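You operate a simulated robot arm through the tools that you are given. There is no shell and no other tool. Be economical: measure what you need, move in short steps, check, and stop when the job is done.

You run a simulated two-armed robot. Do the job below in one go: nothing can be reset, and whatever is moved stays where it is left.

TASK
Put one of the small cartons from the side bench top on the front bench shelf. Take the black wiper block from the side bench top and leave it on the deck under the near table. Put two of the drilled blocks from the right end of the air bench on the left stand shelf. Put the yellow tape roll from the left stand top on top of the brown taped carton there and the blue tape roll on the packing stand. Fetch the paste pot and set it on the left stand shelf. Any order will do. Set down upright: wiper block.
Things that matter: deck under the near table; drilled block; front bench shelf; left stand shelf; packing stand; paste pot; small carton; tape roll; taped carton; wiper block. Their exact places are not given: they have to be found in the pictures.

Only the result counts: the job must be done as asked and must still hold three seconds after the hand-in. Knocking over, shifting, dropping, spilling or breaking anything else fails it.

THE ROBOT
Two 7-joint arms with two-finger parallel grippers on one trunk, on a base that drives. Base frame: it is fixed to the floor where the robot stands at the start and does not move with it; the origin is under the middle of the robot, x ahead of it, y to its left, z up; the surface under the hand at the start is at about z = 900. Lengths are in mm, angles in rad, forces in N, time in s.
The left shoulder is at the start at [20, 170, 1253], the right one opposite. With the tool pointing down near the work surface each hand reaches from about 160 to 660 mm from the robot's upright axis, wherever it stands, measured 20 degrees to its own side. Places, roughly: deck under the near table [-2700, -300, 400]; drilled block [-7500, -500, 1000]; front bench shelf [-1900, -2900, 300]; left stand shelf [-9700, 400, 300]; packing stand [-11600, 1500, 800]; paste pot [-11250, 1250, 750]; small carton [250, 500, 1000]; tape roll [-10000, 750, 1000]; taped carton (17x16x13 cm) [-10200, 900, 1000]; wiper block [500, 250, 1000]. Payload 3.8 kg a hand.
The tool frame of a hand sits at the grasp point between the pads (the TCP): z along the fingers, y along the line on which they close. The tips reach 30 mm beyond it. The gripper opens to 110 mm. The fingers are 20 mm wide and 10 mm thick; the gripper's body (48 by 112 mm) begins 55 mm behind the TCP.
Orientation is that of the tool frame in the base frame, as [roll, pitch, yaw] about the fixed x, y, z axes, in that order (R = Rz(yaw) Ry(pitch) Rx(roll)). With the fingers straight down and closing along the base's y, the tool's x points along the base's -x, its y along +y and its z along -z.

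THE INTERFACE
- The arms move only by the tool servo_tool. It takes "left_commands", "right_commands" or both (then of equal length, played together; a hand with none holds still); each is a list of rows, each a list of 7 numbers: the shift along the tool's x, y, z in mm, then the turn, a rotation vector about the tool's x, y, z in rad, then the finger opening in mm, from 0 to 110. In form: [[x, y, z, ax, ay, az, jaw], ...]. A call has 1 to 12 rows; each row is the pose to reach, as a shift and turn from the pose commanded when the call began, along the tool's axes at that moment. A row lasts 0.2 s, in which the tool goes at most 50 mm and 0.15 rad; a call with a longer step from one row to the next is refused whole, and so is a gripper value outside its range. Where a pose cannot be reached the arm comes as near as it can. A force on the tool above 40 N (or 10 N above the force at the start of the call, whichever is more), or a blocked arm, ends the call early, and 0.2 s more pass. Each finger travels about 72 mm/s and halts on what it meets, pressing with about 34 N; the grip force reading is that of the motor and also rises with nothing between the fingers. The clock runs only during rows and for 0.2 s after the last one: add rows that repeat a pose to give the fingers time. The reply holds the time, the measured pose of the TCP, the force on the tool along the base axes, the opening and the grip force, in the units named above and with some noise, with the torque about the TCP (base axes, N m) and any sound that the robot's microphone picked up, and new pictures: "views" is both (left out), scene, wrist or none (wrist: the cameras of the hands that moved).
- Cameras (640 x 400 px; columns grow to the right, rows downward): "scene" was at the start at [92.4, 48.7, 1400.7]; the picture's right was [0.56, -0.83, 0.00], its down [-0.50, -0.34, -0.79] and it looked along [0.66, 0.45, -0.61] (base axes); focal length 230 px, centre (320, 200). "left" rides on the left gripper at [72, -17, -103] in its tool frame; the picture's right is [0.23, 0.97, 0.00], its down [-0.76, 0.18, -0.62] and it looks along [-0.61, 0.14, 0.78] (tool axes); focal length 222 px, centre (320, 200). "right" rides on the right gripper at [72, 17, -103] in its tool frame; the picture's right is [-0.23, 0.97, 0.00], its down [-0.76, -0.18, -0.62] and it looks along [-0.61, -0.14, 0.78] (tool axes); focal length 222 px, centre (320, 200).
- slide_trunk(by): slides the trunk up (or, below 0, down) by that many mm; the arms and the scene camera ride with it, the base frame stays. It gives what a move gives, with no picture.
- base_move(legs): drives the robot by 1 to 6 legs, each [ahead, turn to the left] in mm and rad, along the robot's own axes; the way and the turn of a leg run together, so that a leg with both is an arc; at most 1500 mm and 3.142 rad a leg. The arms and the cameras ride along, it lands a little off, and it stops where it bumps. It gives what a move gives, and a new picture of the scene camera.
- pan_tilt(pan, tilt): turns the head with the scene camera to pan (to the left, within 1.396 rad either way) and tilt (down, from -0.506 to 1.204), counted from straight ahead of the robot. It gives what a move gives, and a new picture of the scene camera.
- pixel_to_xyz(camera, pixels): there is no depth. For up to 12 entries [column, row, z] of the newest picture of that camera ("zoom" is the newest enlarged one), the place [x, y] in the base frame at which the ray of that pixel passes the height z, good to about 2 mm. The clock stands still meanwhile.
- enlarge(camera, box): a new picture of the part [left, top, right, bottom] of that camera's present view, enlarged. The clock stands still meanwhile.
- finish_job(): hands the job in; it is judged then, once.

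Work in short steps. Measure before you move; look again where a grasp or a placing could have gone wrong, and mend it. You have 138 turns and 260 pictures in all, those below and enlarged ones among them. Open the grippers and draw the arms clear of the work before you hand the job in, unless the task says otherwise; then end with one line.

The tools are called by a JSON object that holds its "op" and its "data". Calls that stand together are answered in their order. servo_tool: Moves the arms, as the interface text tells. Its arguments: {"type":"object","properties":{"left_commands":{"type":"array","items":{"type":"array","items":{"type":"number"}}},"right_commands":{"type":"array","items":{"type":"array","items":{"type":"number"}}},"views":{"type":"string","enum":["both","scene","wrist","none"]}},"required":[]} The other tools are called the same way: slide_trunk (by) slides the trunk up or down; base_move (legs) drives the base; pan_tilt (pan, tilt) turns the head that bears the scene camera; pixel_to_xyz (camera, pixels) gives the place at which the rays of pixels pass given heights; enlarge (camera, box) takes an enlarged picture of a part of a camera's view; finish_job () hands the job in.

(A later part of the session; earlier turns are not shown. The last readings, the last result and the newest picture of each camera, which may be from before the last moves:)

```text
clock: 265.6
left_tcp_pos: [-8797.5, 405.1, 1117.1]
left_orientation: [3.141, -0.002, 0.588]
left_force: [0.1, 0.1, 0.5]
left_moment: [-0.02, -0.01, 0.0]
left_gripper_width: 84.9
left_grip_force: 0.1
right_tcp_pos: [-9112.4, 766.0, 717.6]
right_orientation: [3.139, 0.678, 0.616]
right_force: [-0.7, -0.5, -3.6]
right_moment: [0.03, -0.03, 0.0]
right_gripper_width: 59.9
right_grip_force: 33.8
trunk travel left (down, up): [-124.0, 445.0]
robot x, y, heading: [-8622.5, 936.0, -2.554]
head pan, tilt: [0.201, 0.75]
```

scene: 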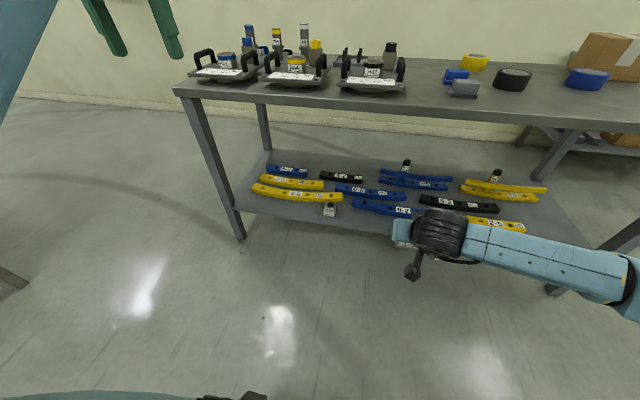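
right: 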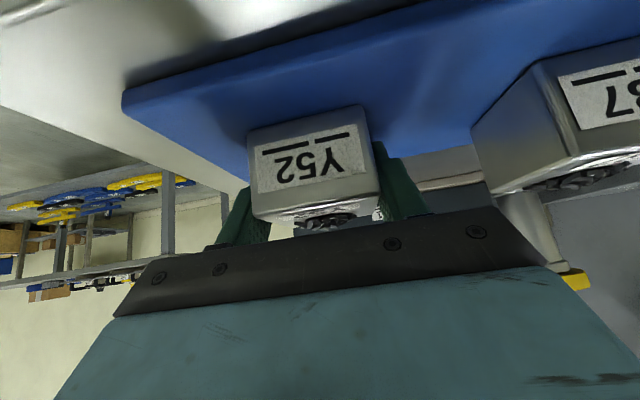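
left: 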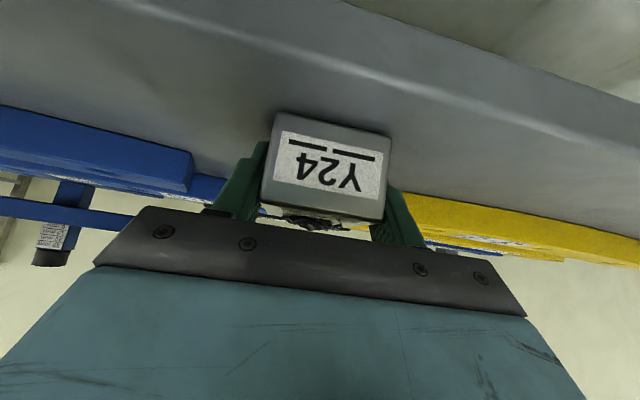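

The left arm is back to normal. Now the right block: lower the trunk, retract the left hand, and lower the right hand outside the stand.

{"op": "slide_trunk", "data": {"by": -71}}

{"op": "servo_tool", "data": {"left_commands": [[21, 0, 0, 0, 0, 0, 85], [43, 0, 0, 0, 0, 0, 85], [64, 0, 0, 0, 0, 0, 85], [86, 0, 0, 0, 0, 0, 85], [107, 0, 0, 0, 0, 0, 85], [128, 0, 0, 0, 0, 0, 85], [150, 0, 0, 0, 0, 0, 85], [150, 0, 0, 0, 0, 0, 85]], "right_commands": [[23, 0, 29, 0, 0, 0, 45], [47, 0, 58, 0, 0, 0, 45], [70, 0, 87, 0, 0, 0, 45], [93, 0, 116, 0, 0, 0, 45], [117, 0, 145, 0, 0, 0, 45], [140, 0, 174, 0, 0, 0, 45], [163, 0, 202.5, 0, 0, 0, 45], [163, 0, 202.5, 0, 0, 0, 45]], "views": "none"}}

{"op": "base_move", "data": {"legs": [[370, 0.02]]}}

{"op": "enlarge", "data": {"camera": "right", "box": [100, 0, 580, 250]}}

```text
clock: 266.7
left_tcp_pos: [-8797.2, 404.9, 1045.3]
left_orientation: [3.141, -0.001, 0.589]
left_force: [-0.9, 0.4, 0.2]
left_moment: [-0.03, -0.03, 0.04]
left_gripper_width: 84.9
left_grip_force: 0.0
right_tcp_pos: [-9110.4, 766.9, 644.0]
right_orientation: [3.139, 0.676, 0.616]
right_force: [-0.6, -0.1, -3.5]
right_moment: [-0.02, -0.03, -0.03]
right_gripper_width: 60.1
right_grip_force: 34.2
trunk travel left (down, up): [-54.0, 516.0]
robot x, y, heading: [-8623.5, 934.8, -2.555]
head pan, tilt: [0.201, 0.75]
```

```text
clock: 268.5
left_tcp_pos: [-8673.1, 481.2, 1042.5]
left_orientation: [-3.139, -0.009, 0.589]
left_force: [-0.1, -0.8, 1.5]
left_moment: [-0.04, -0.02, 0.01]
left_gripper_width: 85.3
left_grip_force: 0.1
left hand out of reach, approached as far as the arm can: row 7, 8
right_tcp_pos: [-9112.0, 765.3, 386.1]
right_orientation: [3.138, 0.677, 0.614]
right_force: [0.4, -0.2, -4.6]
right_moment: [0.03, -0.01, -0.03]
right_gripper_width: 59.9
right_grip_force: 34.0
trunk travel left (down, up): [-54.0, 516.0]
robot x, y, heading: [-8623.0, 939.7, -2.552]
head pan, tilt: [0.201, 0.75]
```

```text
clock: 270.9
left_tcp_pos: [-8981.6, 268.8, 1043.2]
left_orientation: [-3.138, -0.01, 0.6]
left_force: [0.1, -1.5, 0.1]
left_moment: [0.0, 0.05, 0.02]
left_gripper_width: 85.0
left_grip_force: 0.1
right_tcp_pos: [-9421.9, 547.8, 385.5]
right_orientation: [3.14, 0.678, 0.627]
right_force: [-0.3, 0.9, -3.5]
right_moment: [-0.02, 0.0, 0.0]
right_gripper_width: 59.7
right_grip_force: 33.6
trunk travel left (down, up): [-54.0, 516.0]
robot x, y, heading: [-8936.2, 722.6, -2.543]
head pan, tilt: [0.201, 0.75]
```

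scene: 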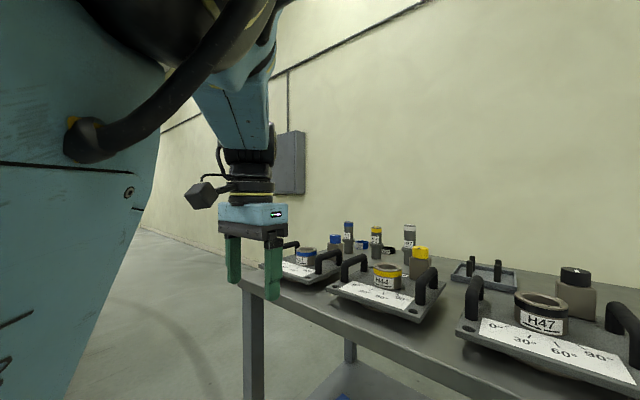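

```text
1.33 times, centred on (340, 125) of right
```

zoom: 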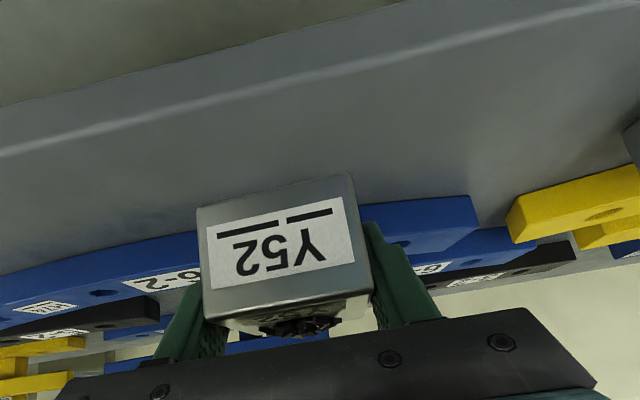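

I measure the edge and 6‑2's front in this zoom.

{"op": "pixel_to_xyz", "data": {"camera": "zoom", "pixels": [[200, 107, 300], [400, 60, 300], [100, 257, 300], [180, 237, 300], [400, 203, 300], [465, 198, 300]]}}

```text
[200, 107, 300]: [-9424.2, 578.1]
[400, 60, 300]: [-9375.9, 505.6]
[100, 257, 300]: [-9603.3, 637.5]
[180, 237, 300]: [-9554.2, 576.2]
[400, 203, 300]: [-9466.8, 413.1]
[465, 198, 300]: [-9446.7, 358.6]
```

TCP is 15 mm inside; 6‑2's front is ~115. Drive 30 more, lower by trunk, then by arm to contact.

{"op": "base_move", "data": {"legs": [[30, 0]]}}

{"op": "slide_trunk", "data": {"by": -51}}

{"op": "servo_tool", "data": {"right_commands": [[0.6, 0, 0.8, 0, 0, 0, 45], [1.2, 0, 1.6, 0, 0, 0, 45], [1.9, 0, 2.3, 0, 0, 0, 45], [2.2, 0, 2.7, 0, 0, 0, 45], [2.5, 0, 3.1, 0, 0, 0, 45], [2.8, 0, 3.5, 0, 0, 0, 45], [2.8, 0, 3.5, 0, 0, 0, 45]], "views": "wrist"}}

```text
clock: 271.7
left_tcp_pos: [-9006.0, 252.0, 1041.2]
left_orientation: [-3.135, -0.015, 0.6]
left_force: [-0.1, -0.1, 0.1]
left_moment: [0.02, -0.02, 0.01]
left_gripper_width: 84.6
left_grip_force: 0.0
right_tcp_pos: [-9446.7, 532.2, 385.1]
right_orientation: [3.141, 0.676, 0.625]
right_force: [-0.4, -0.6, -4.4]
right_moment: [-0.03, -0.01, 0.01]
right_gripper_width: 59.7
right_grip_force: 34.2
trunk travel left (down, up): [-54.0, 516.0]
robot x, y, heading: [-8958.8, 713.7, -2.544]
head pan, tilt: [0.201, 0.75]
```

scene: 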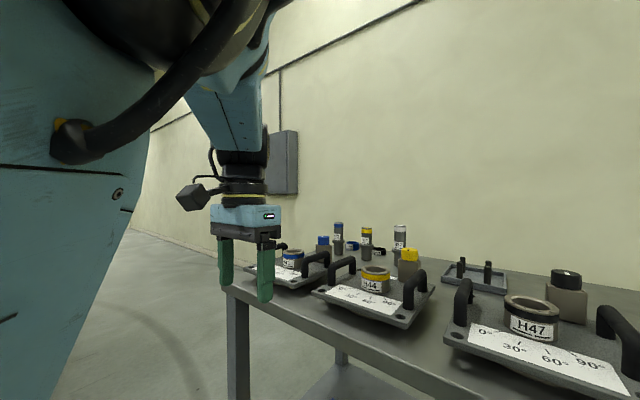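

```text
clock: 272.6
left_tcp_pos: [-9005.5, 252.7, 988.2]
left_orientation: [-3.134, -0.021, 0.601]
left_force: [0.4, 0.0, -0.1]
left_moment: [-0.03, 0.02, 0.0]
left_gripper_width: 85.1
left_grip_force: 0.1
right_tcp_pos: [-9447.5, 530.6, 334.5]
right_orientation: [3.14, 0.677, 0.625]
right_force: [0.3, -0.2, -3.6]
right_moment: [-0.01, 0.01, 0.02]
right_gripper_width: 59.9
right_grip_force: 33.9
trunk travel left (down, up): [-3.0, 567.0]
robot x, y, heading: [-8961.1, 708.7, -2.538]
head pan, tilt: [0.201, 0.75]
```

```text
clock: 274.2
left_tcp_pos: [-9005.5, 252.9, 988.2]
left_orientation: [-3.133, -0.021, 0.601]
left_force: [0.5, 0.5, -0.6]
left_moment: [0.0, -0.01, 0.01]
left_gripper_width: 85.0
left_grip_force: 0.0
right_tcp_pos: [-9447.0, 529.7, 331.2]
right_orientation: [3.141, 0.682, 0.626]
right_force: [2.5, 2.4, 12.1]
right_moment: [0.13, 0.63, -0.15]
right_gripper_width: 60.0
right_grip_force: 33.7
trunk travel left (down, up): [-3.0, 567.0]
robot x, y, heading: [-8959.9, 713.8, -2.541]
head pan, tilt: [0.201, 0.75]
```

right: 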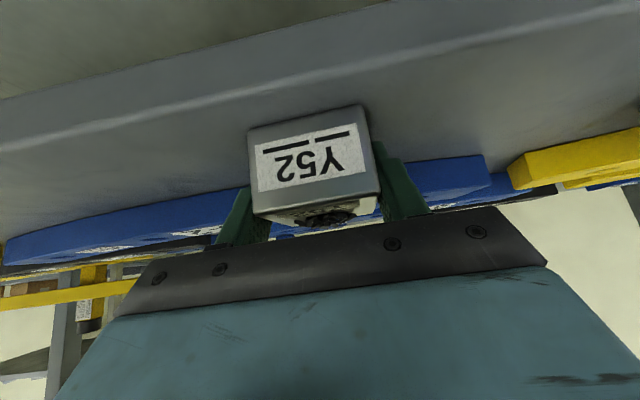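

Contact. Open gently, lift by the trunk, back out; then bring the left hand off the head.

{"op": "servo_tool", "data": {"right_commands": [[0, 0, 0, 0, 0, 0, 62], [0, 0, 0, 0, 0, 0, 68], [0, 0, 0, 0, 0, 0, 80], [0, 0, 0, 0, 0, 0, 85], [0, 0, 0, 0, 0, 0, 85]], "views": "none"}}

{"op": "slide_trunk", "data": {"by": 120}}

{"op": "base_move", "data": {"legs": [[-400, 0]]}}

{"op": "servo_tool", "data": {"left_commands": [[-25, 0, 0, 0, 0, 0, 110], [-50, 0, 0, 0, 0, 0, 110], [-75, 0, 0, 0, 0, 0, 110], [-100, 0, 0, 0, 0, 0, 110], [-130, 0, 0, 0, 0, 0, 110], [-130, 0, 0, 0, 0, 0, 110]], "right_commands": [[-20, 0, -25, 0, 0.12, 0, 110], [-40, 0, -50, 0, 0.24, 0, 110], [-60, 0, -75, 0, 0.36, 0, 110], [-80, 0, -100, 0, 0.48, 0, 110], [-100, 0, -125, 0, 0.6, 0, 110], [-115, 0, -145, 0, 0.677, 0, 110]], "views": "scene"}}

```text
clock: 275.4
left_tcp_pos: [-9006.1, 252.5, 987.6]
left_orientation: [-3.134, -0.021, 0.601]
left_force: [-0.2, -0.3, 0.3]
left_moment: [-0.03, 0.0, 0.02]
left_gripper_width: 85.2
left_grip_force: 0.1
right_tcp_pos: [-9447.0, 531.4, 331.3]
right_orientation: [3.141, 0.677, 0.626]
right_force: [1.9, 0.0, 2.4]
right_moment: [0.07, 0.04, -0.06]
right_gripper_width: 84.6
right_grip_force: 0.0
trunk travel left (down, up): [-3.0, 567.0]
robot x, y, heading: [-8962.5, 710.6, -2.54]
head pan, tilt: [0.201, 0.75]
```

```text
clock: 276.9
left_tcp_pos: [-9005.1, 253.0, 1107.8]
left_orientation: [-3.136, -0.02, 0.598]
left_force: [0.0, 0.3, -0.2]
left_moment: [0.01, 0.02, 0.01]
left_gripper_width: 85.0
left_grip_force: 0.2
right_tcp_pos: [-9446.9, 531.2, 448.9]
right_orientation: [3.14, 0.677, 0.627]
right_force: [-0.1, 1.1, 0.3]
right_moment: [0.0, 0.0, -0.03]
right_gripper_width: 85.0
right_grip_force: 0.1
trunk travel left (down, up): [-122.0, 447.0]
robot x, y, heading: [-8953.1, 708.0, -2.542]
head pan, tilt: [0.201, 0.75]
```

```text
clock: 279.4
left_tcp_pos: [-8681.7, 475.0, 1108.3]
left_orientation: [-3.134, -0.021, 0.587]
left_force: [0.1, 0.0, -0.1]
left_moment: [-0.02, 0.02, -0.01]
left_gripper_width: 84.9
left_grip_force: 0.0
right_tcp_pos: [-9118.2, 759.0, 450.4]
right_orientation: [3.141, 0.677, 0.615]
right_force: [-0.3, 0.0, -0.8]
right_moment: [0.0, -0.02, 0.01]
right_gripper_width: 85.0
right_grip_force: 0.0
trunk travel left (down, up): [-122.0, 447.0]
robot x, y, heading: [-8629.9, 935.4, -2.555]
head pan, tilt: [0.201, 0.75]
```

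scene: 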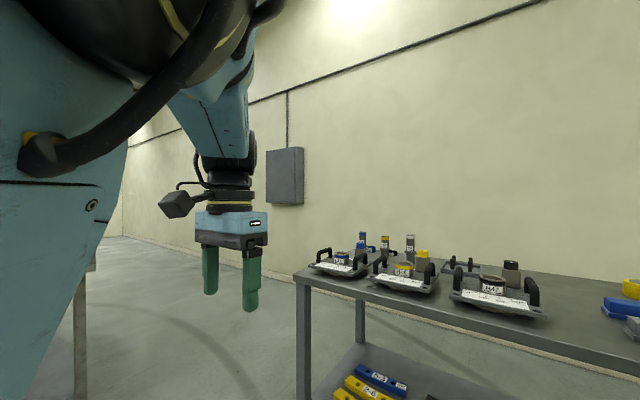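

```text
clock: 280.8
left_tcp_pos: [-8789.4, 402.4, 1105.2]
left_orientation: [-3.134, -0.019, 0.587]
left_force: [0.4, 0.3, 0.3]
left_moment: [0.0, 0.0, 0.01]
left_gripper_width: 109.9
left_grip_force: 0.1
right_tcp_pos: [-9117.2, 759.4, 634.7]
right_orientation: [3.139, -0.002, 0.618]
right_force: [0.9, 0.2, -0.1]
right_moment: [0.0, 0.01, 0.01]
right_gripper_width: 109.9
right_grip_force: 0.0
trunk travel left (down, up): [-122.0, 447.0]
robot x, y, heading: [-8626.2, 932.9, -2.554]
head pan, tilt: [0.201, 0.75]
```

scene: 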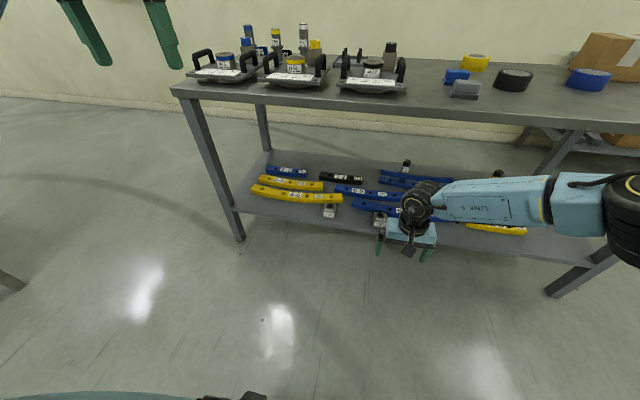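

Both drilled blocks stand on the shelf. Now the tapes: I raise the trunk and look at the stand top's right part.

{"op": "slide_trunk", "data": {"by": 330}}

{"op": "pan_tilt", "data": {"pan": -0.35, "tilt": 0.55}}

{"op": "enlarge", "data": {"camera": "scene", "box": [220, 90, 460, 240]}}

```text
clock: 284.1
left_tcp_pos: [-8788.9, 402.5, 1433.4]
left_orientation: [-3.135, -0.022, 0.588]
left_force: [-0.4, -0.6, 0.5]
left_moment: [0.03, -0.01, 0.0]
left_gripper_width: 109.9
left_grip_force: 0.1
right_tcp_pos: [-9118.6, 760.1, 965.1]
right_orientation: [3.139, 0.001, 0.616]
right_force: [0.4, -0.7, 0.6]
right_moment: [0.0, -0.02, 0.0]
right_gripper_width: 109.8
right_grip_force: 0.0
trunk travel left (down, up): [-452.0, 117.0]
robot x, y, heading: [-8629.0, 927.9, -2.557]
head pan, tilt: [0.201, 0.75]
```

```text
clock: 285.1
left_tcp_pos: [-8788.4, 402.3, 1434.9]
left_orientation: [-3.137, -0.019, 0.588]
left_force: [-0.7, -0.1, 0.4]
left_moment: [-0.03, 0.0, 0.0]
left_gripper_width: 110.1
left_grip_force: 0.1
right_tcp_pos: [-9117.8, 761.1, 966.4]
right_orientation: [3.14, 0.0, 0.616]
right_force: [-0.4, 0.1, -0.3]
right_moment: [0.0, -0.01, 0.01]
right_gripper_width: 110.1
right_grip_force: 0.1
trunk travel left (down, up): [-452.0, 117.0]
robot x, y, heading: [-8631.0, 930.8, -2.551]
head pan, tilt: [-0.351, 0.55]
```

scene: 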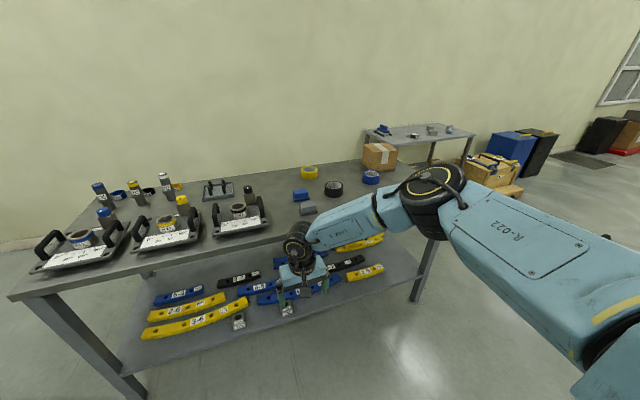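

```text
2.67 times, centred on (340, 165) of scene
```

zoom: 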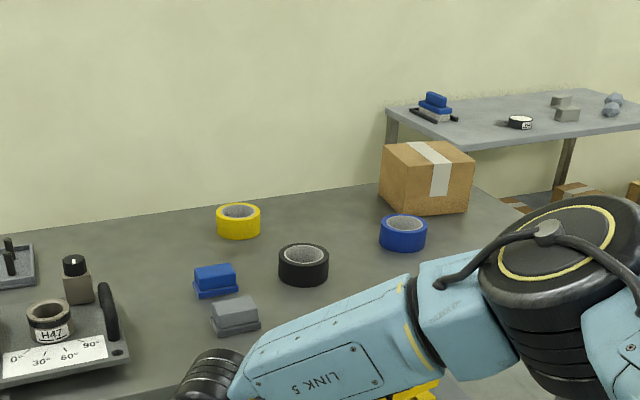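

I measure rolls and carton footprints at z=900.

{"op": "pixel_to_xyz", "data": {"camera": "zoom", "pixels": [[238, 238, 900], [216, 228, 900], [261, 228, 900], [403, 250, 900], [379, 240, 900], [428, 240, 900], [380, 205, 900], [424, 215, 900], [470, 212, 900], [238, 210, 950], [403, 222, 950], [520, 125, 770]]}}

```text
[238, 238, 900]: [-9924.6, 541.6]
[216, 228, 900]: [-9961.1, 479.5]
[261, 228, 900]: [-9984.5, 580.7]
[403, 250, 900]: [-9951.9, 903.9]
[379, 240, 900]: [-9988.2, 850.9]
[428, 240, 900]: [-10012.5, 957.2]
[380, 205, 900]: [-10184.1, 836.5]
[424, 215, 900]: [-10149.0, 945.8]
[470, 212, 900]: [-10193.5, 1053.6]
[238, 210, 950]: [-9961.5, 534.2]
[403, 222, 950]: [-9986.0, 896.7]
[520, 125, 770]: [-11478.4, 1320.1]
```

Plan: pick a roll with the closed, tilted fingers in its hole and spread them. I first raise and tilt the right hand, lower the trunk for reach, and shift the robot right to face the yellow roll.

{"op": "servo_tool", "data": {"right_commands": [[0, 0, -45, 0, 0, 0, 40], [0, 0, -90, 0, 0, 0, 10], [0, 0, -135, 0, 0, 0, 0], [0, 0, -180, 0, -0.14, 0, 0], [0, 0, -225, 0, -0.28, 0, 0], [0, 0, -270, 0, -0.42, 0, 0], [0, 0, -310, 0, -0.56, 0, 0], [0, 0, -330, 0, -0.7, 0, 0], [0, 0, -330, 0, -0.7, 0, 0]], "views": "none"}}

{"op": "slide_trunk", "data": {"by": -200}}

{"op": "base_move", "data": {"legs": [[0, -1.562], [273, 0], [0, 1.571], [425, 0]]}}

{"op": "pan_tilt", "data": {"pan": -0.3, "tilt": 0.55}}

```text
clock: 287.1
left_tcp_pos: [-8789.2, 401.4, 1434.2]
left_orientation: [-3.135, -0.02, 0.589]
left_force: [0.1, -0.1, 0.6]
left_moment: [0.0, 0.0, 0.0]
left_gripper_width: 110.5
left_grip_force: 0.0
right_tcp_pos: [-9120.2, 760.2, 1296.6]
right_orientation: [3.138, 0.702, 0.615]
right_force: [0.6, 0.0, 0.2]
right_moment: [0.05, -0.01, 0.02]
right_gripper_width: 0.0
right_grip_force: 33.8
trunk travel left (down, up): [-452.0, 117.0]
robot x, y, heading: [-8629.2, 929.9, -2.554]
head pan, tilt: [-0.351, 0.55]
```

```text
clock: 289.2
left_tcp_pos: [-8788.2, 402.4, 1233.9]
left_orientation: [-3.135, -0.021, 0.587]
left_force: [-0.2, 0.2, -0.9]
left_moment: [0.0, 0.05, 0.02]
left_gripper_width: 110.1
left_grip_force: 0.0
right_tcp_pos: [-9120.0, 761.7, 1095.8]
right_orientation: [3.139, 0.7, 0.614]
right_force: [-1.5, -0.1, 0.5]
right_moment: [0.04, -0.02, -0.01]
right_gripper_width: 0.0
right_grip_force: 34.3
trunk travel left (down, up): [-252.0, 317.0]
robot x, y, heading: [-8630.2, 933.8, -2.552]
head pan, tilt: [-0.351, 0.55]
```

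```text
clock: 301.0
left_tcp_pos: [-9259.4, 374.5, 1234.0]
left_orientation: [-3.134, -0.022, 0.631]
left_force: [0.6, -0.5, -1.1]
left_moment: [0.02, -0.02, 0.02]
left_gripper_width: 110.0
left_grip_force: 0.0
right_tcp_pos: [-9606.1, 717.5, 1095.8]
right_orientation: [3.14, 0.7, 0.66]
right_force: [0.2, -0.5, 0.0]
right_moment: [0.03, -0.01, -0.01]
right_gripper_width: 0.0
right_grip_force: 33.6
trunk travel left (down, up): [-252.0, 317.0]
robot x, y, heading: [-9124.0, 912.9, -2.512]
head pan, tilt: [-0.351, 0.55]
```

scene: 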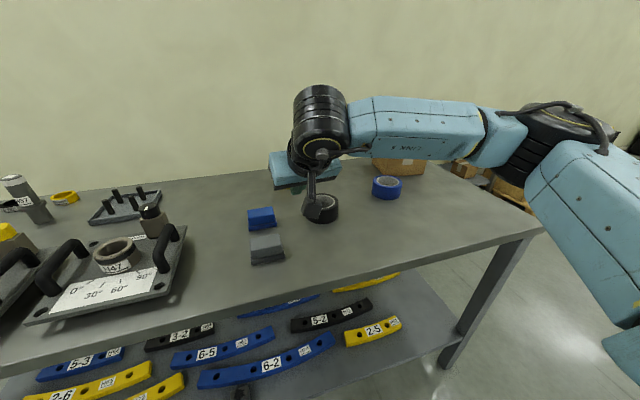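

```text
clock: 301.7
left_tcp_pos: [-9258.6, 374.5, 1234.1]
left_orientation: [-3.136, -0.02, 0.633]
left_force: [0.3, 0.7, 0.7]
left_moment: [-0.02, 0.03, 0.0]
left_gripper_width: 110.0
left_grip_force: 0.1
right_tcp_pos: [-9604.1, 717.8, 1096.4]
right_orientation: [3.14, 0.701, 0.66]
right_force: [0.6, -0.3, 0.7]
right_moment: [0.02, 0.01, 0.0]
right_gripper_width: 0.0
right_grip_force: 34.2
trunk travel left (down, up): [-252.0, 317.0]
robot x, y, heading: [-9124.3, 911.7, -2.51]
head pan, tilt: [-0.3, 0.55]
```

scene: 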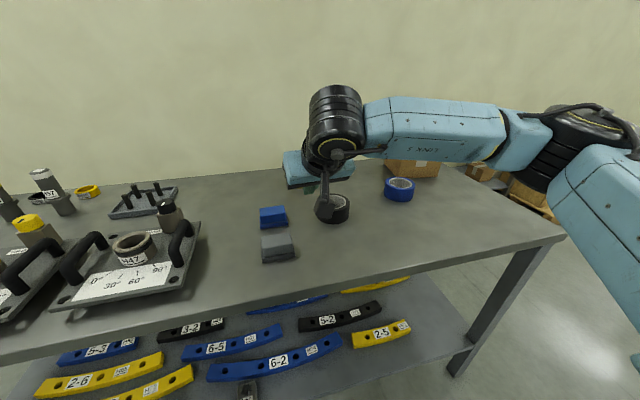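

The right hand is in line with the yellow roll. I drive 160 mm closer and look with the right wrist camera.

{"op": "base_move", "data": {"legs": [[160, -0.02]]}}

{"op": "enlarge", "data": {"camera": "right", "box": [100, 0, 580, 300]}}

```text
clock: 303.1
left_tcp_pos: [-9396.7, 285.8, 1234.1]
left_orientation: [-3.134, -0.02, 0.615]
left_force: [-0.7, -0.7, 0.4]
left_moment: [0.04, 0.0, 0.01]
left_gripper_width: 109.9
left_grip_force: 0.0
right_tcp_pos: [-9736.4, 635.3, 1095.2]
right_orientation: [3.141, 0.7, 0.642]
right_force: [-0.3, -0.3, 0.3]
right_moment: [0.02, -0.02, 0.01]
right_gripper_width: 0.2
right_grip_force: 34.4
trunk travel left (down, up): [-252.0, 317.0]
robot x, y, heading: [-9249.5, 816.9, -2.524]
head pan, tilt: [-0.3, 0.55]
```

scene: 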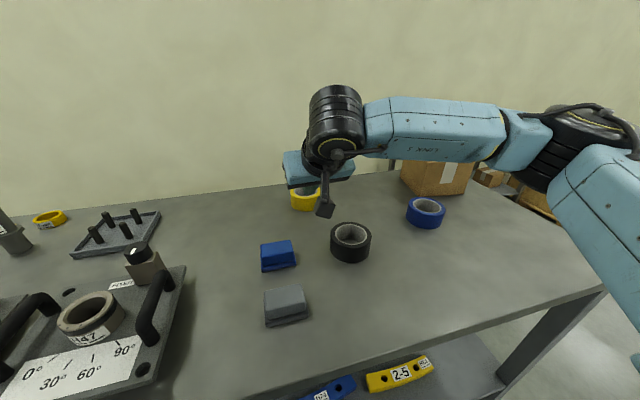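

```text
1.33 times, centred on (340, 150) of right
```

zoom: 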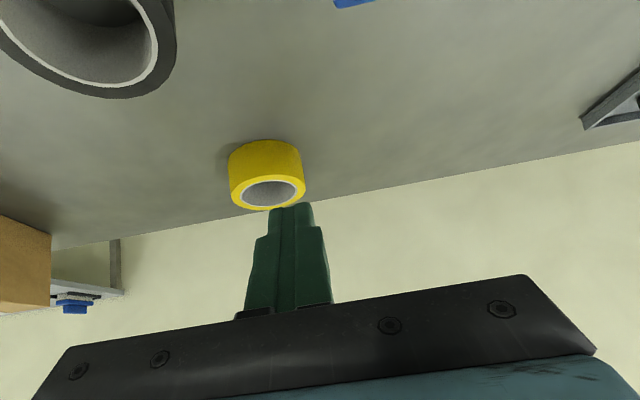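

{"op": "pixel_to_xyz", "data": {"camera": "zoom", "pixels": [[268, 193, 950], [268, 193, 945], [230, 195, 950], [305, 188, 950], [243, 195, 950], [296, 188, 950], [266, 140, 900], [228, 155, 900], [300, 148, 900], [270, 210, 950], [267, 176, 950]]}}

{"op": "pixel_to_xyz", "data": {"camera": "scene", "pixels": [[305, 210, 900], [291, 200, 900], [402, 190, 900], [425, 194, 900], [467, 180, 900], [425, 228, 900], [426, 205, 950], [407, 220, 900], [444, 220, 900]]}}

```text
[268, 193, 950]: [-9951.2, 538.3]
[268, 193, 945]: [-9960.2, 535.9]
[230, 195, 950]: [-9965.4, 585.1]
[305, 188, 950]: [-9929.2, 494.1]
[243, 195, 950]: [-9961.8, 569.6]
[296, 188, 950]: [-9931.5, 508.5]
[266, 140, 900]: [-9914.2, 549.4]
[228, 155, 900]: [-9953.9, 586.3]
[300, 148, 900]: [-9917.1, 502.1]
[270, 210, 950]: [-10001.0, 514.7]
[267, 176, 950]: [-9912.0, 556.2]
```

```text
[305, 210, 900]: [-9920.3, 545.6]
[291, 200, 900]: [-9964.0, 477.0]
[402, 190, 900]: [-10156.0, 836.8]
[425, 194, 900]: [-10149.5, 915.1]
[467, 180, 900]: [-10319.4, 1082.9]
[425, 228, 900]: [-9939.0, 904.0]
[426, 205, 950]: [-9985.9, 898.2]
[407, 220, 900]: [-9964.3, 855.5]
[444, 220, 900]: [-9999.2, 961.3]
```

The yellow roll is ≈100 mm wide, centre (−9955,535), top z=950: the tilted outer grip fits. I move up 30 mm, lower the trunk 60 and go to pre-grasp, open.

{"op": "base_move", "data": {"legs": [[30, 0]]}}

{"op": "slide_trunk", "data": {"by": -60}}

{"op": "servo_tool", "data": {"right_commands": [[-23, -13, 30, 0, 0, 0, 40], [-46, -26, 60, 0, 0, 0, 80], [-69, -39, 90, 0, 0, 0, 110], [-92, -51, 119, 0, 0, 0, 110], [-92, -51, 119, 0, 0, 0, 110], [-92, -51, 119, 0, 0, 0, 110]], "views": "wrist"}}

```text
clock: 303.9
left_tcp_pos: [-9420.0, 267.0, 1234.1]
left_orientation: [-3.134, -0.023, 0.613]
left_force: [-0.6, 0.3, 0.6]
left_moment: [-0.03, -0.02, -0.01]
left_gripper_width: 110.3
left_grip_force: 0.0
right_tcp_pos: [-9760.1, 616.5, 1095.3]
right_orientation: [3.14, 0.7, 0.642]
right_force: [-0.1, 0.0, 0.5]
right_moment: [0.01, -0.03, -0.01]
right_gripper_width: 0.0
right_grip_force: 34.1
trunk travel left (down, up): [-252.0, 317.0]
robot x, y, heading: [-9273.6, 804.4, -2.528]
head pan, tilt: [-0.3, 0.55]
```

scene: 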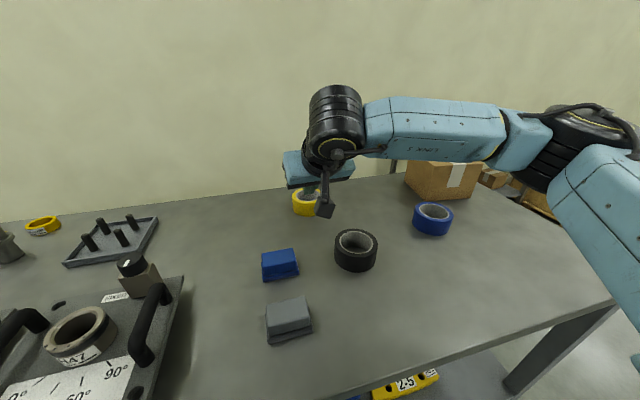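

```text
clock: 304.9
left_tcp_pos: [-9418.8, 269.7, 1174.4]
left_orientation: [-3.135, -0.02, 0.614]
left_force: [0.3, -0.6, 0.8]
left_moment: [0.0, 0.02, 0.04]
left_gripper_width: 110.2
left_grip_force: 0.0
right_tcp_pos: [-9758.8, 617.7, 1036.8]
right_orientation: [3.138, 0.701, 0.642]
right_force: [-0.2, -0.3, -0.3]
right_moment: [0.02, 0.02, 0.0]
right_gripper_width: 0.0
right_grip_force: 33.5
trunk travel left (down, up): [-192.0, 377.0]
robot x, y, heading: [-9274.2, 803.1, -2.525]
head pan, tilt: [-0.3, 0.55]
```

```text
clock: 306.3
left_tcp_pos: [-9419.2, 268.5, 1174.8]
left_orientation: [-3.135, -0.022, 0.615]
left_force: [0.1, 0.4, 0.3]
left_moment: [0.04, -0.04, 0.0]
left_gripper_width: 109.9
left_grip_force: 0.1
right_tcp_pos: [-9906.4, 570.0, 1003.6]
right_orientation: [3.139, 0.702, 0.643]
right_force: [-0.7, 0.5, -0.8]
right_moment: [0.0, 0.0, 0.04]
right_gripper_width: 110.0
right_grip_force: 0.2
trunk travel left (down, up): [-192.0, 377.0]
robot x, y, heading: [-9274.0, 800.4, -2.524]
head pan, tilt: [-0.3, 0.55]
```

right: 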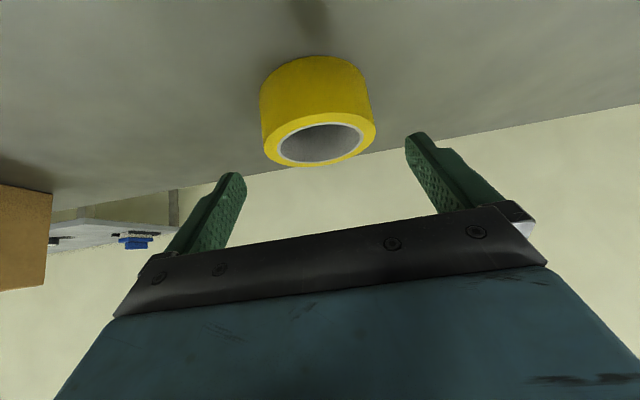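

{"op": "pixel_to_xyz", "data": {"camera": "right", "pixels": [[263, 148, 950], [376, 128, 950], [320, 140, 950], [320, 113, 950], [320, 167, 950], [280, 147, 950], [361, 133, 950], [262, 90, 900], [367, 80, 900], [312, 55, 900]]}}

```text
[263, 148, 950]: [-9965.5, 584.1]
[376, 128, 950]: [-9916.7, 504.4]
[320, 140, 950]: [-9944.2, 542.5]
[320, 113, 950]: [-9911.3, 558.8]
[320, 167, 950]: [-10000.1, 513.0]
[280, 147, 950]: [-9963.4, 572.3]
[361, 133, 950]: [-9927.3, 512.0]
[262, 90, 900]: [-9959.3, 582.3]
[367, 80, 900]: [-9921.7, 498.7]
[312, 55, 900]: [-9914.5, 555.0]
```

Roll centre (−9955,536); the hand is 2 mm off laterally. I go in along the fingers.

{"op": "servo_tool", "data": {"right_commands": [[0, -2, 25, 0, 0, 0, 110], [0, -2, 50, 0, 0, 0, 110], [0, -2, 70, 0, 0, 0, 110], [0, -2, 85, 0, 0, 0, 110], [0, -2, 91, 0, 0, 0, 110], [0, -2, 91, 0, 0, 0, 110]], "views": "wrist"}}

```text
clock: 307.7
left_tcp_pos: [-9418.9, 269.2, 1174.1]
left_orientation: [-3.135, -0.022, 0.615]
left_force: [0.2, -0.7, -0.7]
left_moment: [0.0, 0.01, 0.01]
left_gripper_width: 109.9
left_grip_force: 0.2
right_tcp_pos: [-9956.8, 537.1, 935.5]
right_orientation: [3.138, 0.7, 0.643]
right_force: [-0.3, -0.9, 0.1]
right_moment: [-0.01, 0.01, -0.01]
right_gripper_width: 109.9
right_grip_force: 0.0
trunk travel left (down, up): [-192.0, 377.0]
robot x, y, heading: [-9273.7, 801.2, -2.524]
head pan, tilt: [-0.3, 0.55]
```

right: 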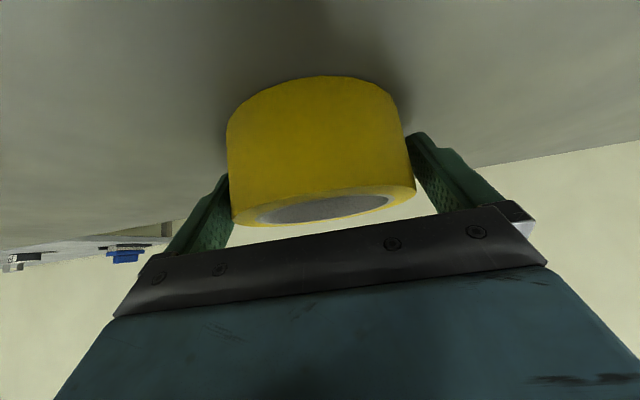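

Perfectly straddled. Close and lift with the trunk.

{"op": "servo_tool", "data": {"right_commands": [[0, 0, 0, 0, 0, 0, 95], [0, 0, 0, 0, 0, 0, 85], [0, 0, 0, 0, 0, 0, 80], [0, 0, 0, 0, 0, 0, 80]], "views": "none"}}

{"op": "slide_trunk", "data": {"by": 250}}

{"op": "base_move", "data": {"legs": [[-330, 0]]}}

{"op": "pan_tilt", "data": {"pan": -0.5, "tilt": 0.6}}

```text
clock: 308.7
left_tcp_pos: [-9419.1, 267.8, 1174.2]
left_orientation: [-3.133, -0.021, 0.614]
left_force: [-0.5, 0.1, -0.7]
left_moment: [-0.01, 0.0, 0.02]
left_gripper_width: 110.2
left_grip_force: 0.1
right_tcp_pos: [-9955.9, 537.4, 935.7]
right_orientation: [3.141, 0.7, 0.641]
right_force: [0.5, -0.3, 0.7]
right_moment: [0.02, -0.01, -0.04]
right_gripper_width: 99.4
right_grip_force: 34.0
trunk travel left (down, up): [-192.0, 377.0]
robot x, y, heading: [-9274.2, 800.8, -2.526]
head pan, tilt: [-0.3, 0.55]
```

```text
clock: 311.3
left_tcp_pos: [-9419.4, 270.0, 1424.7]
left_orientation: [-3.135, -0.022, 0.614]
left_force: [0.1, 0.2, 0.1]
left_moment: [0.04, 0.01, 0.0]
left_gripper_width: 110.0
left_grip_force: 0.0
right_tcp_pos: [-9956.1, 536.5, 1183.8]
right_orientation: [3.14, 0.701, 0.643]
right_force: [0.5, 0.5, -1.7]
right_moment: [0.03, 0.02, -0.04]
right_gripper_width: 99.3
right_grip_force: 34.0
trunk travel left (down, up): [-442.0, 127.0]
robot x, y, heading: [-9276.2, 804.9, -2.531]
head pan, tilt: [-0.3, 0.55]
```

```text
clock: 313.5
left_tcp_pos: [-9150.7, 458.8, 1424.8]
left_orientation: [-3.134, -0.021, 0.618]
left_force: [-0.6, 0.0, -1.2]
left_moment: [-0.01, 0.03, 0.0]
left_gripper_width: 110.0
left_grip_force: 0.0
right_tcp_pos: [-9688.1, 724.6, 1184.1]
right_orientation: [3.14, 0.699, 0.644]
right_force: [-0.4, -0.2, -1.4]
right_moment: [0.03, -0.01, 0.01]
right_gripper_width: 99.1
right_grip_force: 33.9
trunk travel left (down, up): [-442.0, 127.0]
robot x, y, heading: [-9005.6, 993.2, -2.523]
head pan, tilt: [-0.3, 0.55]
```

scene: 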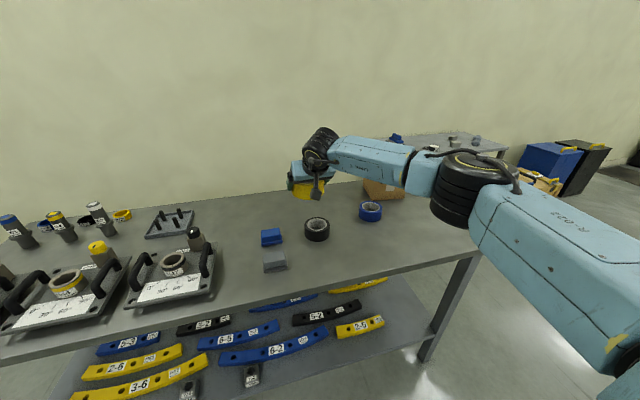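

```text
clock: 314.2
left_tcp_pos: [-9150.5, 458.6, 1424.1]
left_orientation: [-3.135, -0.021, 0.618]
left_force: [-0.3, 0.9, -0.8]
left_moment: [0.0, 0.0, -0.02]
left_gripper_width: 109.9
left_grip_force: 0.0
right_tcp_pos: [-9687.6, 724.5, 1186.3]
right_orientation: [3.139, 0.701, 0.644]
right_force: [0.6, -0.4, -1.5]
right_moment: [-0.03, -0.02, -0.04]
right_gripper_width: 99.2
right_grip_force: 34.0
trunk travel left (down, up): [-442.0, 127.0]
robot x, y, heading: [-9009.5, 990.7, -2.525]
head pan, tilt: [-0.499, 0.6]
```

scene: 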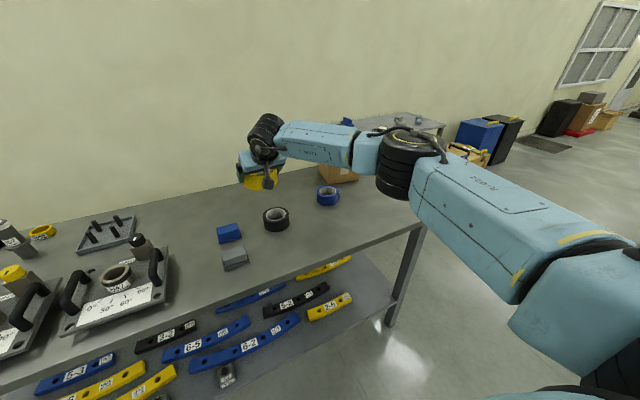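

The yellow roll is held. I shift the robot right to line the right hand up with the carton.

{"op": "base_move", "data": {"legs": [[0, -1.59], [458, 0], [0, 1.571], [150, 0]]}}

{"op": "pan_tilt", "data": {"pan": 0.1, "tilt": 0.6}}

{"op": "enlarge", "data": {"camera": "right", "box": [0, 0, 640, 400]}}

```text
clock: 325.5
left_tcp_pos: [-9532.9, 741.8, 1424.1]
left_orientation: [-3.134, -0.023, 0.609]
left_force: [-0.2, 0.3, 0.1]
left_moment: [0.03, -0.03, 0.03]
left_gripper_width: 110.0
left_grip_force: 0.2
right_tcp_pos: [-10067.8, 1013.6, 1184.1]
right_orientation: [3.14, 0.701, 0.633]
right_force: [0.5, 0.2, -1.2]
right_moment: [0.04, -0.01, 0.0]
right_gripper_width: 99.5
right_grip_force: 33.9
trunk travel left (down, up): [-442.0, 127.0]
robot x, y, heading: [-9381.7, 1278.4, -2.535]
head pan, tilt: [-0.499, 0.6]
```

scene: 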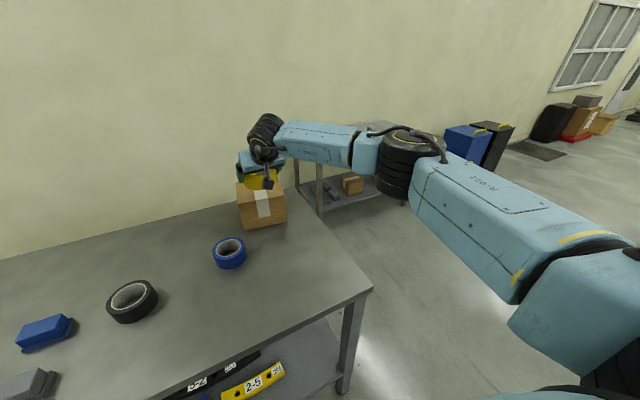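

```text
clock: 326.5
left_tcp_pos: [-9532.6, 741.4, 1423.9]
left_orientation: [-3.129, -0.024, 0.611]
left_force: [0.0, -0.1, 0.6]
left_moment: [0.01, -0.01, -0.02]
left_gripper_width: 110.2
left_grip_force: 0.1
right_tcp_pos: [-10067.9, 1013.6, 1185.0]
right_orientation: [3.138, 0.7, 0.636]
right_force: [-1.0, -0.1, -2.0]
right_moment: [0.0, -0.02, 0.03]
right_gripper_width: 99.1
right_grip_force: 33.8
trunk travel left (down, up): [-442.0, 127.0]
robot x, y, heading: [-9385.2, 1272.9, -2.534]
head pan, tilt: [0.099, 0.6]
```

scene: 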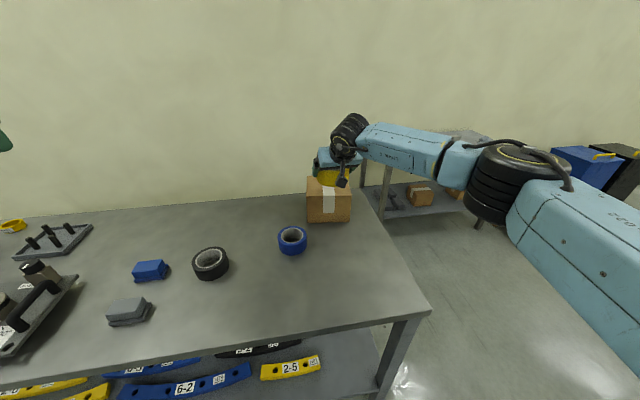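

```text
1.00 times, centred on (320, 200) of right (not enlarged: the box is as wide or as high as the picture)
```

zoom: 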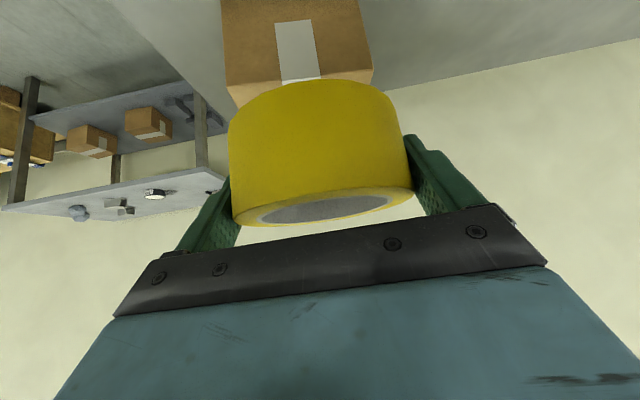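

{"op": "pixel_to_xyz", "data": {"camera": "right", "pixels": [[228, 86, 1030], [373, 68, 1030], [363, 10, 900]]}}

{"op": "enlarge", "data": {"camera": "scene", "box": [280, 160, 376, 220]}}

```text
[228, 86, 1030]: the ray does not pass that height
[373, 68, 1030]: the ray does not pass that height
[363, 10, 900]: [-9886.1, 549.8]
```

```text
6.67 times, centred on (328, 190) of scene
```

zoom: 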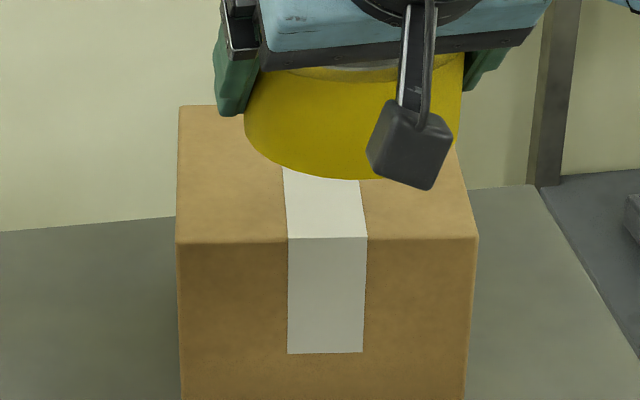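

{"op": "pixel_to_xyz", "data": {"camera": "zoom", "pixels": [[177, 243, 1030], [478, 238, 1030], [180, 107, 1030], [182, 395, 910], [460, 399, 910]]}}

{"op": "pixel_to_xyz", "data": {"camera": "scene", "pixels": [[307.3, 223, 900], [350, 222, 900], [292, 254, 900], [278, 240, 900], [307, 240, 900]]}}

```text
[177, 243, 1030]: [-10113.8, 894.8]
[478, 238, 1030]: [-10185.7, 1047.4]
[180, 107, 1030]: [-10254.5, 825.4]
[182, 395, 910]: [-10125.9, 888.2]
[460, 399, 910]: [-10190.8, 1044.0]
```

```text
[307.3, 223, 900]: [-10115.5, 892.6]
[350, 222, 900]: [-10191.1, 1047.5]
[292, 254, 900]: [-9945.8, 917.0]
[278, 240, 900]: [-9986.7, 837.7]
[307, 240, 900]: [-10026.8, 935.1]
```

Carton top centre (−10220,936,1030). I shift the hand 23 mm right, drive 169 mm and check before lowering.

{"op": "servo_tool", "data": {"right_commands": [[0, -12, 0, 0, 0, 0, 80], [0, -23, 0, 0, 0, 0, 80], [0, -23, 0, 0, 0, 0, 80]], "views": "none"}}

{"op": "base_move", "data": {"legs": [[167, 0]]}}

{"op": "slide_trunk", "data": {"by": -105}}

{"op": "servo_tool", "data": {"right_commands": [[0, 0, 0, 0, 0, 0, 80]], "views": "both"}}

```text
clock: 327.3
left_tcp_pos: [-9531.2, 741.2, 1424.3]
left_orientation: [-3.13, -0.021, 0.612]
left_force: [1.2, 0.0, 0.5]
left_moment: [0.01, -0.03, 0.01]
left_gripper_width: 110.1
left_grip_force: 0.0
right_tcp_pos: [-10082.8, 1031.2, 1184.6]
right_orientation: [3.139, 0.7, 0.635]
right_force: [-0.2, 0.2, -2.1]
right_moment: [0.02, -0.01, -0.03]
right_gripper_width: 99.3
right_grip_force: 33.7
trunk travel left (down, up): [-442.0, 127.0]
robot x, y, heading: [-9385.4, 1275.3, -2.541]
head pan, tilt: [0.099, 0.6]
```

```text
clock: 328.8
left_tcp_pos: [-9664.0, 647.3, 1423.2]
left_orientation: [-3.129, -0.023, 0.613]
left_force: [-0.4, -0.6, -0.3]
left_moment: [0.0, -0.06, -0.02]
left_gripper_width: 110.2
left_grip_force: 0.1
right_tcp_pos: [-10215.4, 938.4, 1183.3]
right_orientation: [3.139, 0.7, 0.636]
right_force: [0.5, 0.3, -1.5]
right_moment: [0.01, -0.02, -0.04]
right_gripper_width: 99.7
right_grip_force: 33.8
trunk travel left (down, up): [-442.0, 127.0]
robot x, y, heading: [-9517.6, 1180.0, -2.532]
head pan, tilt: [0.099, 0.6]
```

scene: 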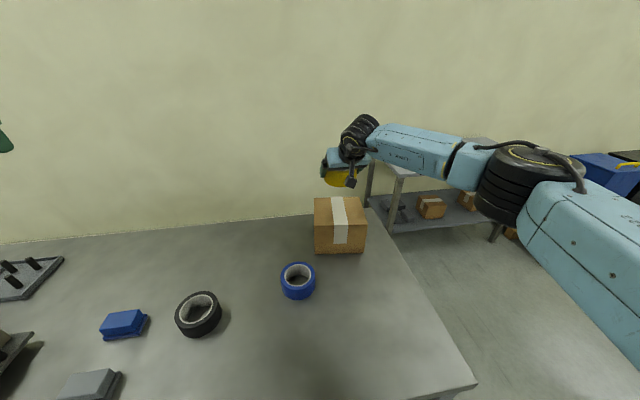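

```text
clock: 330.1
left_tcp_pos: [-9663.2, 646.0, 1317.4]
left_orientation: [-3.126, -0.021, 0.618]
left_force: [0.3, -0.1, -0.4]
left_moment: [-0.01, 0.03, 0.03]
left_gripper_width: 110.1
left_grip_force: 0.1
right_tcp_pos: [-10213.9, 939.3, 1081.0]
right_orientation: [3.137, 0.7, 0.636]
right_force: [1.0, -0.1, -1.2]
right_moment: [0.02, 0.0, -0.02]
right_gripper_width: 99.2
right_grip_force: 34.0
trunk travel left (down, up): [-338.0, 232.0]
robot x, y, heading: [-9519.0, 1182.9, -2.529]
head pan, tilt: [0.099, 0.6]
```

```text
clock: 330.5
left_tcp_pos: [-9664.2, 645.5, 1318.1]
left_orientation: [-3.126, -0.021, 0.618]
left_force: [0.3, 0.3, -0.6]
left_moment: [-0.01, -0.02, 0.03]
left_gripper_width: 110.0
left_grip_force: 0.0
right_tcp_pos: [-10214.3, 939.1, 1079.5]
right_orientation: [3.137, 0.7, 0.634]
right_force: [-0.6, -0.1, -0.9]
right_moment: [0.02, 0.01, 0.01]
right_gripper_width: 99.2
right_grip_force: 33.7
trunk travel left (down, up): [-338.0, 232.0]
robot x, y, heading: [-9519.4, 1182.4, -2.532]
head pan, tilt: [0.099, 0.6]
```

scene: 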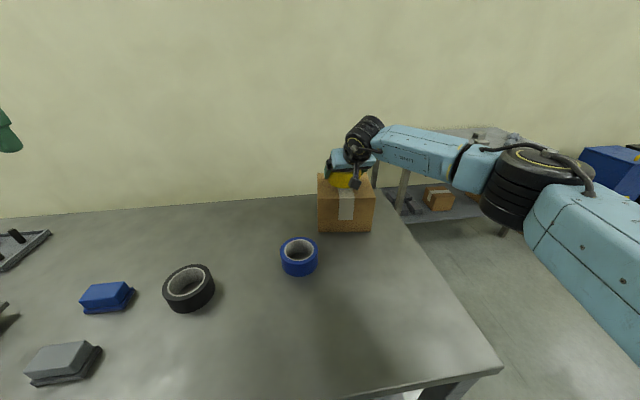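
right: 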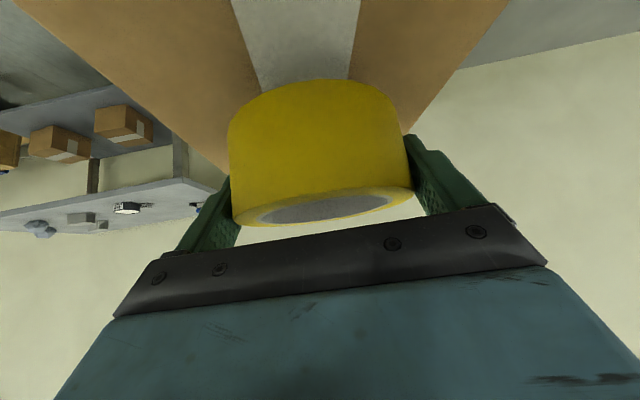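

Centred over the carton. Lower 12, then in 1–2 mm steps.

{"op": "slide_trunk", "data": {"by": -12}}

{"op": "slide_trunk", "data": {"by": -2}}

{"op": "servo_tool", "data": {"right_commands": [[0, 0, 0, 0, 0, 0, 80]], "views": "none"}}

```text
clock: 331.1
left_tcp_pos: [-9662.3, 645.9, 1307.0]
left_orientation: [-3.126, -0.02, 0.618]
left_force: [-0.6, -0.5, -0.6]
left_moment: [-0.01, 0.01, 0.0]
left_gripper_width: 109.9
left_grip_force: 0.0
right_tcp_pos: [-10215.5, 937.2, 1067.4]
right_orientation: [3.138, 0.7, 0.634]
right_force: [0.1, 0.4, -1.4]
right_moment: [0.02, -0.01, -0.03]
right_gripper_width: 99.4
right_grip_force: 33.8
trunk travel left (down, up): [-326.0, 244.0]
robot x, y, heading: [-9514.9, 1181.9, -2.534]
head pan, tilt: [0.099, 0.6]
```

```text
clock: 331.6
left_tcp_pos: [-9663.3, 646.4, 1303.8]
left_orientation: [-3.127, -0.021, 0.618]
left_force: [0.4, -0.5, -0.3]
left_moment: [-0.03, 0.0, -0.01]
left_gripper_width: 110.1
left_grip_force: 0.0
right_tcp_pos: [-10214.2, 938.2, 1064.6]
right_orientation: [3.137, 0.702, 0.635]
right_force: [-0.6, -0.9, -0.9]
right_moment: [0.0, -0.05, -0.03]
right_gripper_width: 99.2
right_grip_force: 33.8
trunk travel left (down, up): [-324.0, 246.0]
robot x, y, heading: [-9517.8, 1182.0, -2.535]
head pan, tilt: [0.099, 0.6]
```

```text
clock: 332.1
left_tcp_pos: [-9663.4, 647.3, 1303.7]
left_orientation: [-3.126, -0.019, 0.616]
left_force: [-0.3, -0.1, 0.5]
left_moment: [-0.02, -0.02, 0.03]
left_gripper_width: 110.1
left_grip_force: 0.0
right_tcp_pos: [-10215.8, 938.7, 1066.3]
right_orientation: [3.137, 0.7, 0.636]
right_force: [-0.3, 0.2, -2.0]
right_moment: [0.01, 0.0, 0.01]
right_gripper_width: 99.5
right_grip_force: 33.6
trunk travel left (down, up): [-324.0, 246.0]
robot x, y, heading: [-9523.9, 1183.4, -2.53]
head pan, tilt: [0.099, 0.6]
```

{"op": "slide_trunk", "data": {"by": -1.5}}

{"op": "servo_tool", "data": {"right_commands": [[0, 0, 0, 0, 0, 0, 80], [0, 0, 0, 0, 0, 0, 100], [0, 0, 0, 0, 0, 0, 106], [0, 0, 0, 0, 0, 0, 110], [0, 0, 0, 0, 0, 0, 110], [0, 0, -20, 0, 0, 0, 110], [0, 0, -50, 0, 0, 0, 110], [0, 0, -90, 0, 0, 0, 110], [0, 0, -130, 0, 0, 0, 110]], "views": "both"}}

```text
clock: 332.6
left_tcp_pos: [-9662.8, 645.7, 1303.7]
left_orientation: [-3.126, -0.021, 0.616]
left_force: [-0.5, -0.3, 0.0]
left_moment: [0.02, -0.01, -0.01]
left_gripper_width: 110.1
left_grip_force: 0.0
right_tcp_pos: [-10215.2, 937.2, 1065.5]
right_orientation: [3.138, 0.701, 0.636]
right_force: [-0.4, 0.7, 0.4]
right_moment: [0.08, 0.04, 0.02]
right_gripper_width: 99.4
right_grip_force: 33.8
trunk travel left (down, up): [-322.0, 248.0]
robot x, y, heading: [-9513.7, 1179.3, -2.538]
head pan, tilt: [0.099, 0.6]
```

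```text
clock: 334.6
left_tcp_pos: [-9663.2, 647.3, 1303.0]
left_orientation: [-3.124, -0.021, 0.616]
left_force: [0.9, 0.5, 0.8]
left_moment: [0.0, 0.03, 0.02]
left_gripper_width: 110.3
left_grip_force: 0.2
right_tcp_pos: [-10147.6, 990.1, 1163.7]
right_orientation: [3.139, 0.701, 0.633]
right_force: [1.0, 0.6, 0.2]
right_moment: [-0.02, -0.04, -0.03]
right_gripper_width: 110.0
right_grip_force: 0.1
trunk travel left (down, up): [-322.0, 248.0]
robot x, y, heading: [-9516.2, 1180.7, -2.535]
head pan, tilt: [0.099, 0.6]
```

scene: 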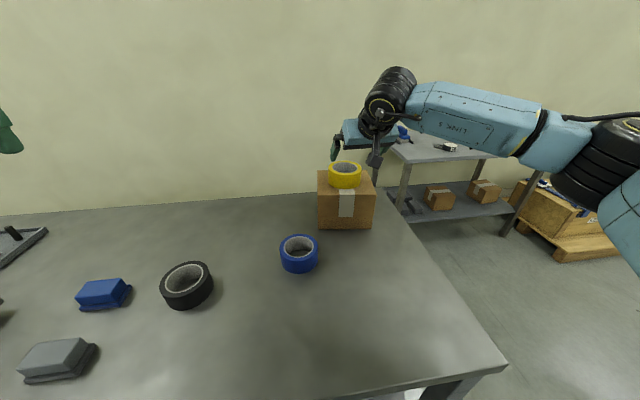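
right: 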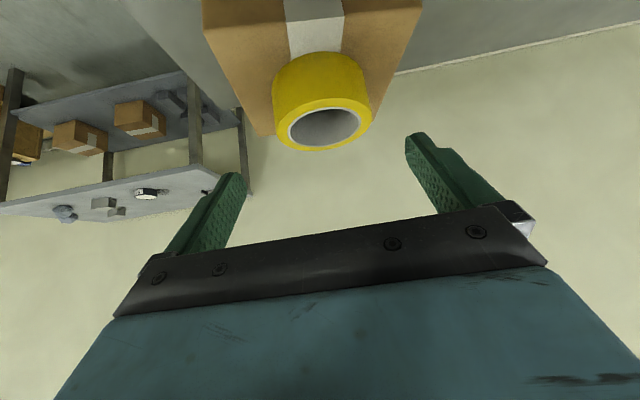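

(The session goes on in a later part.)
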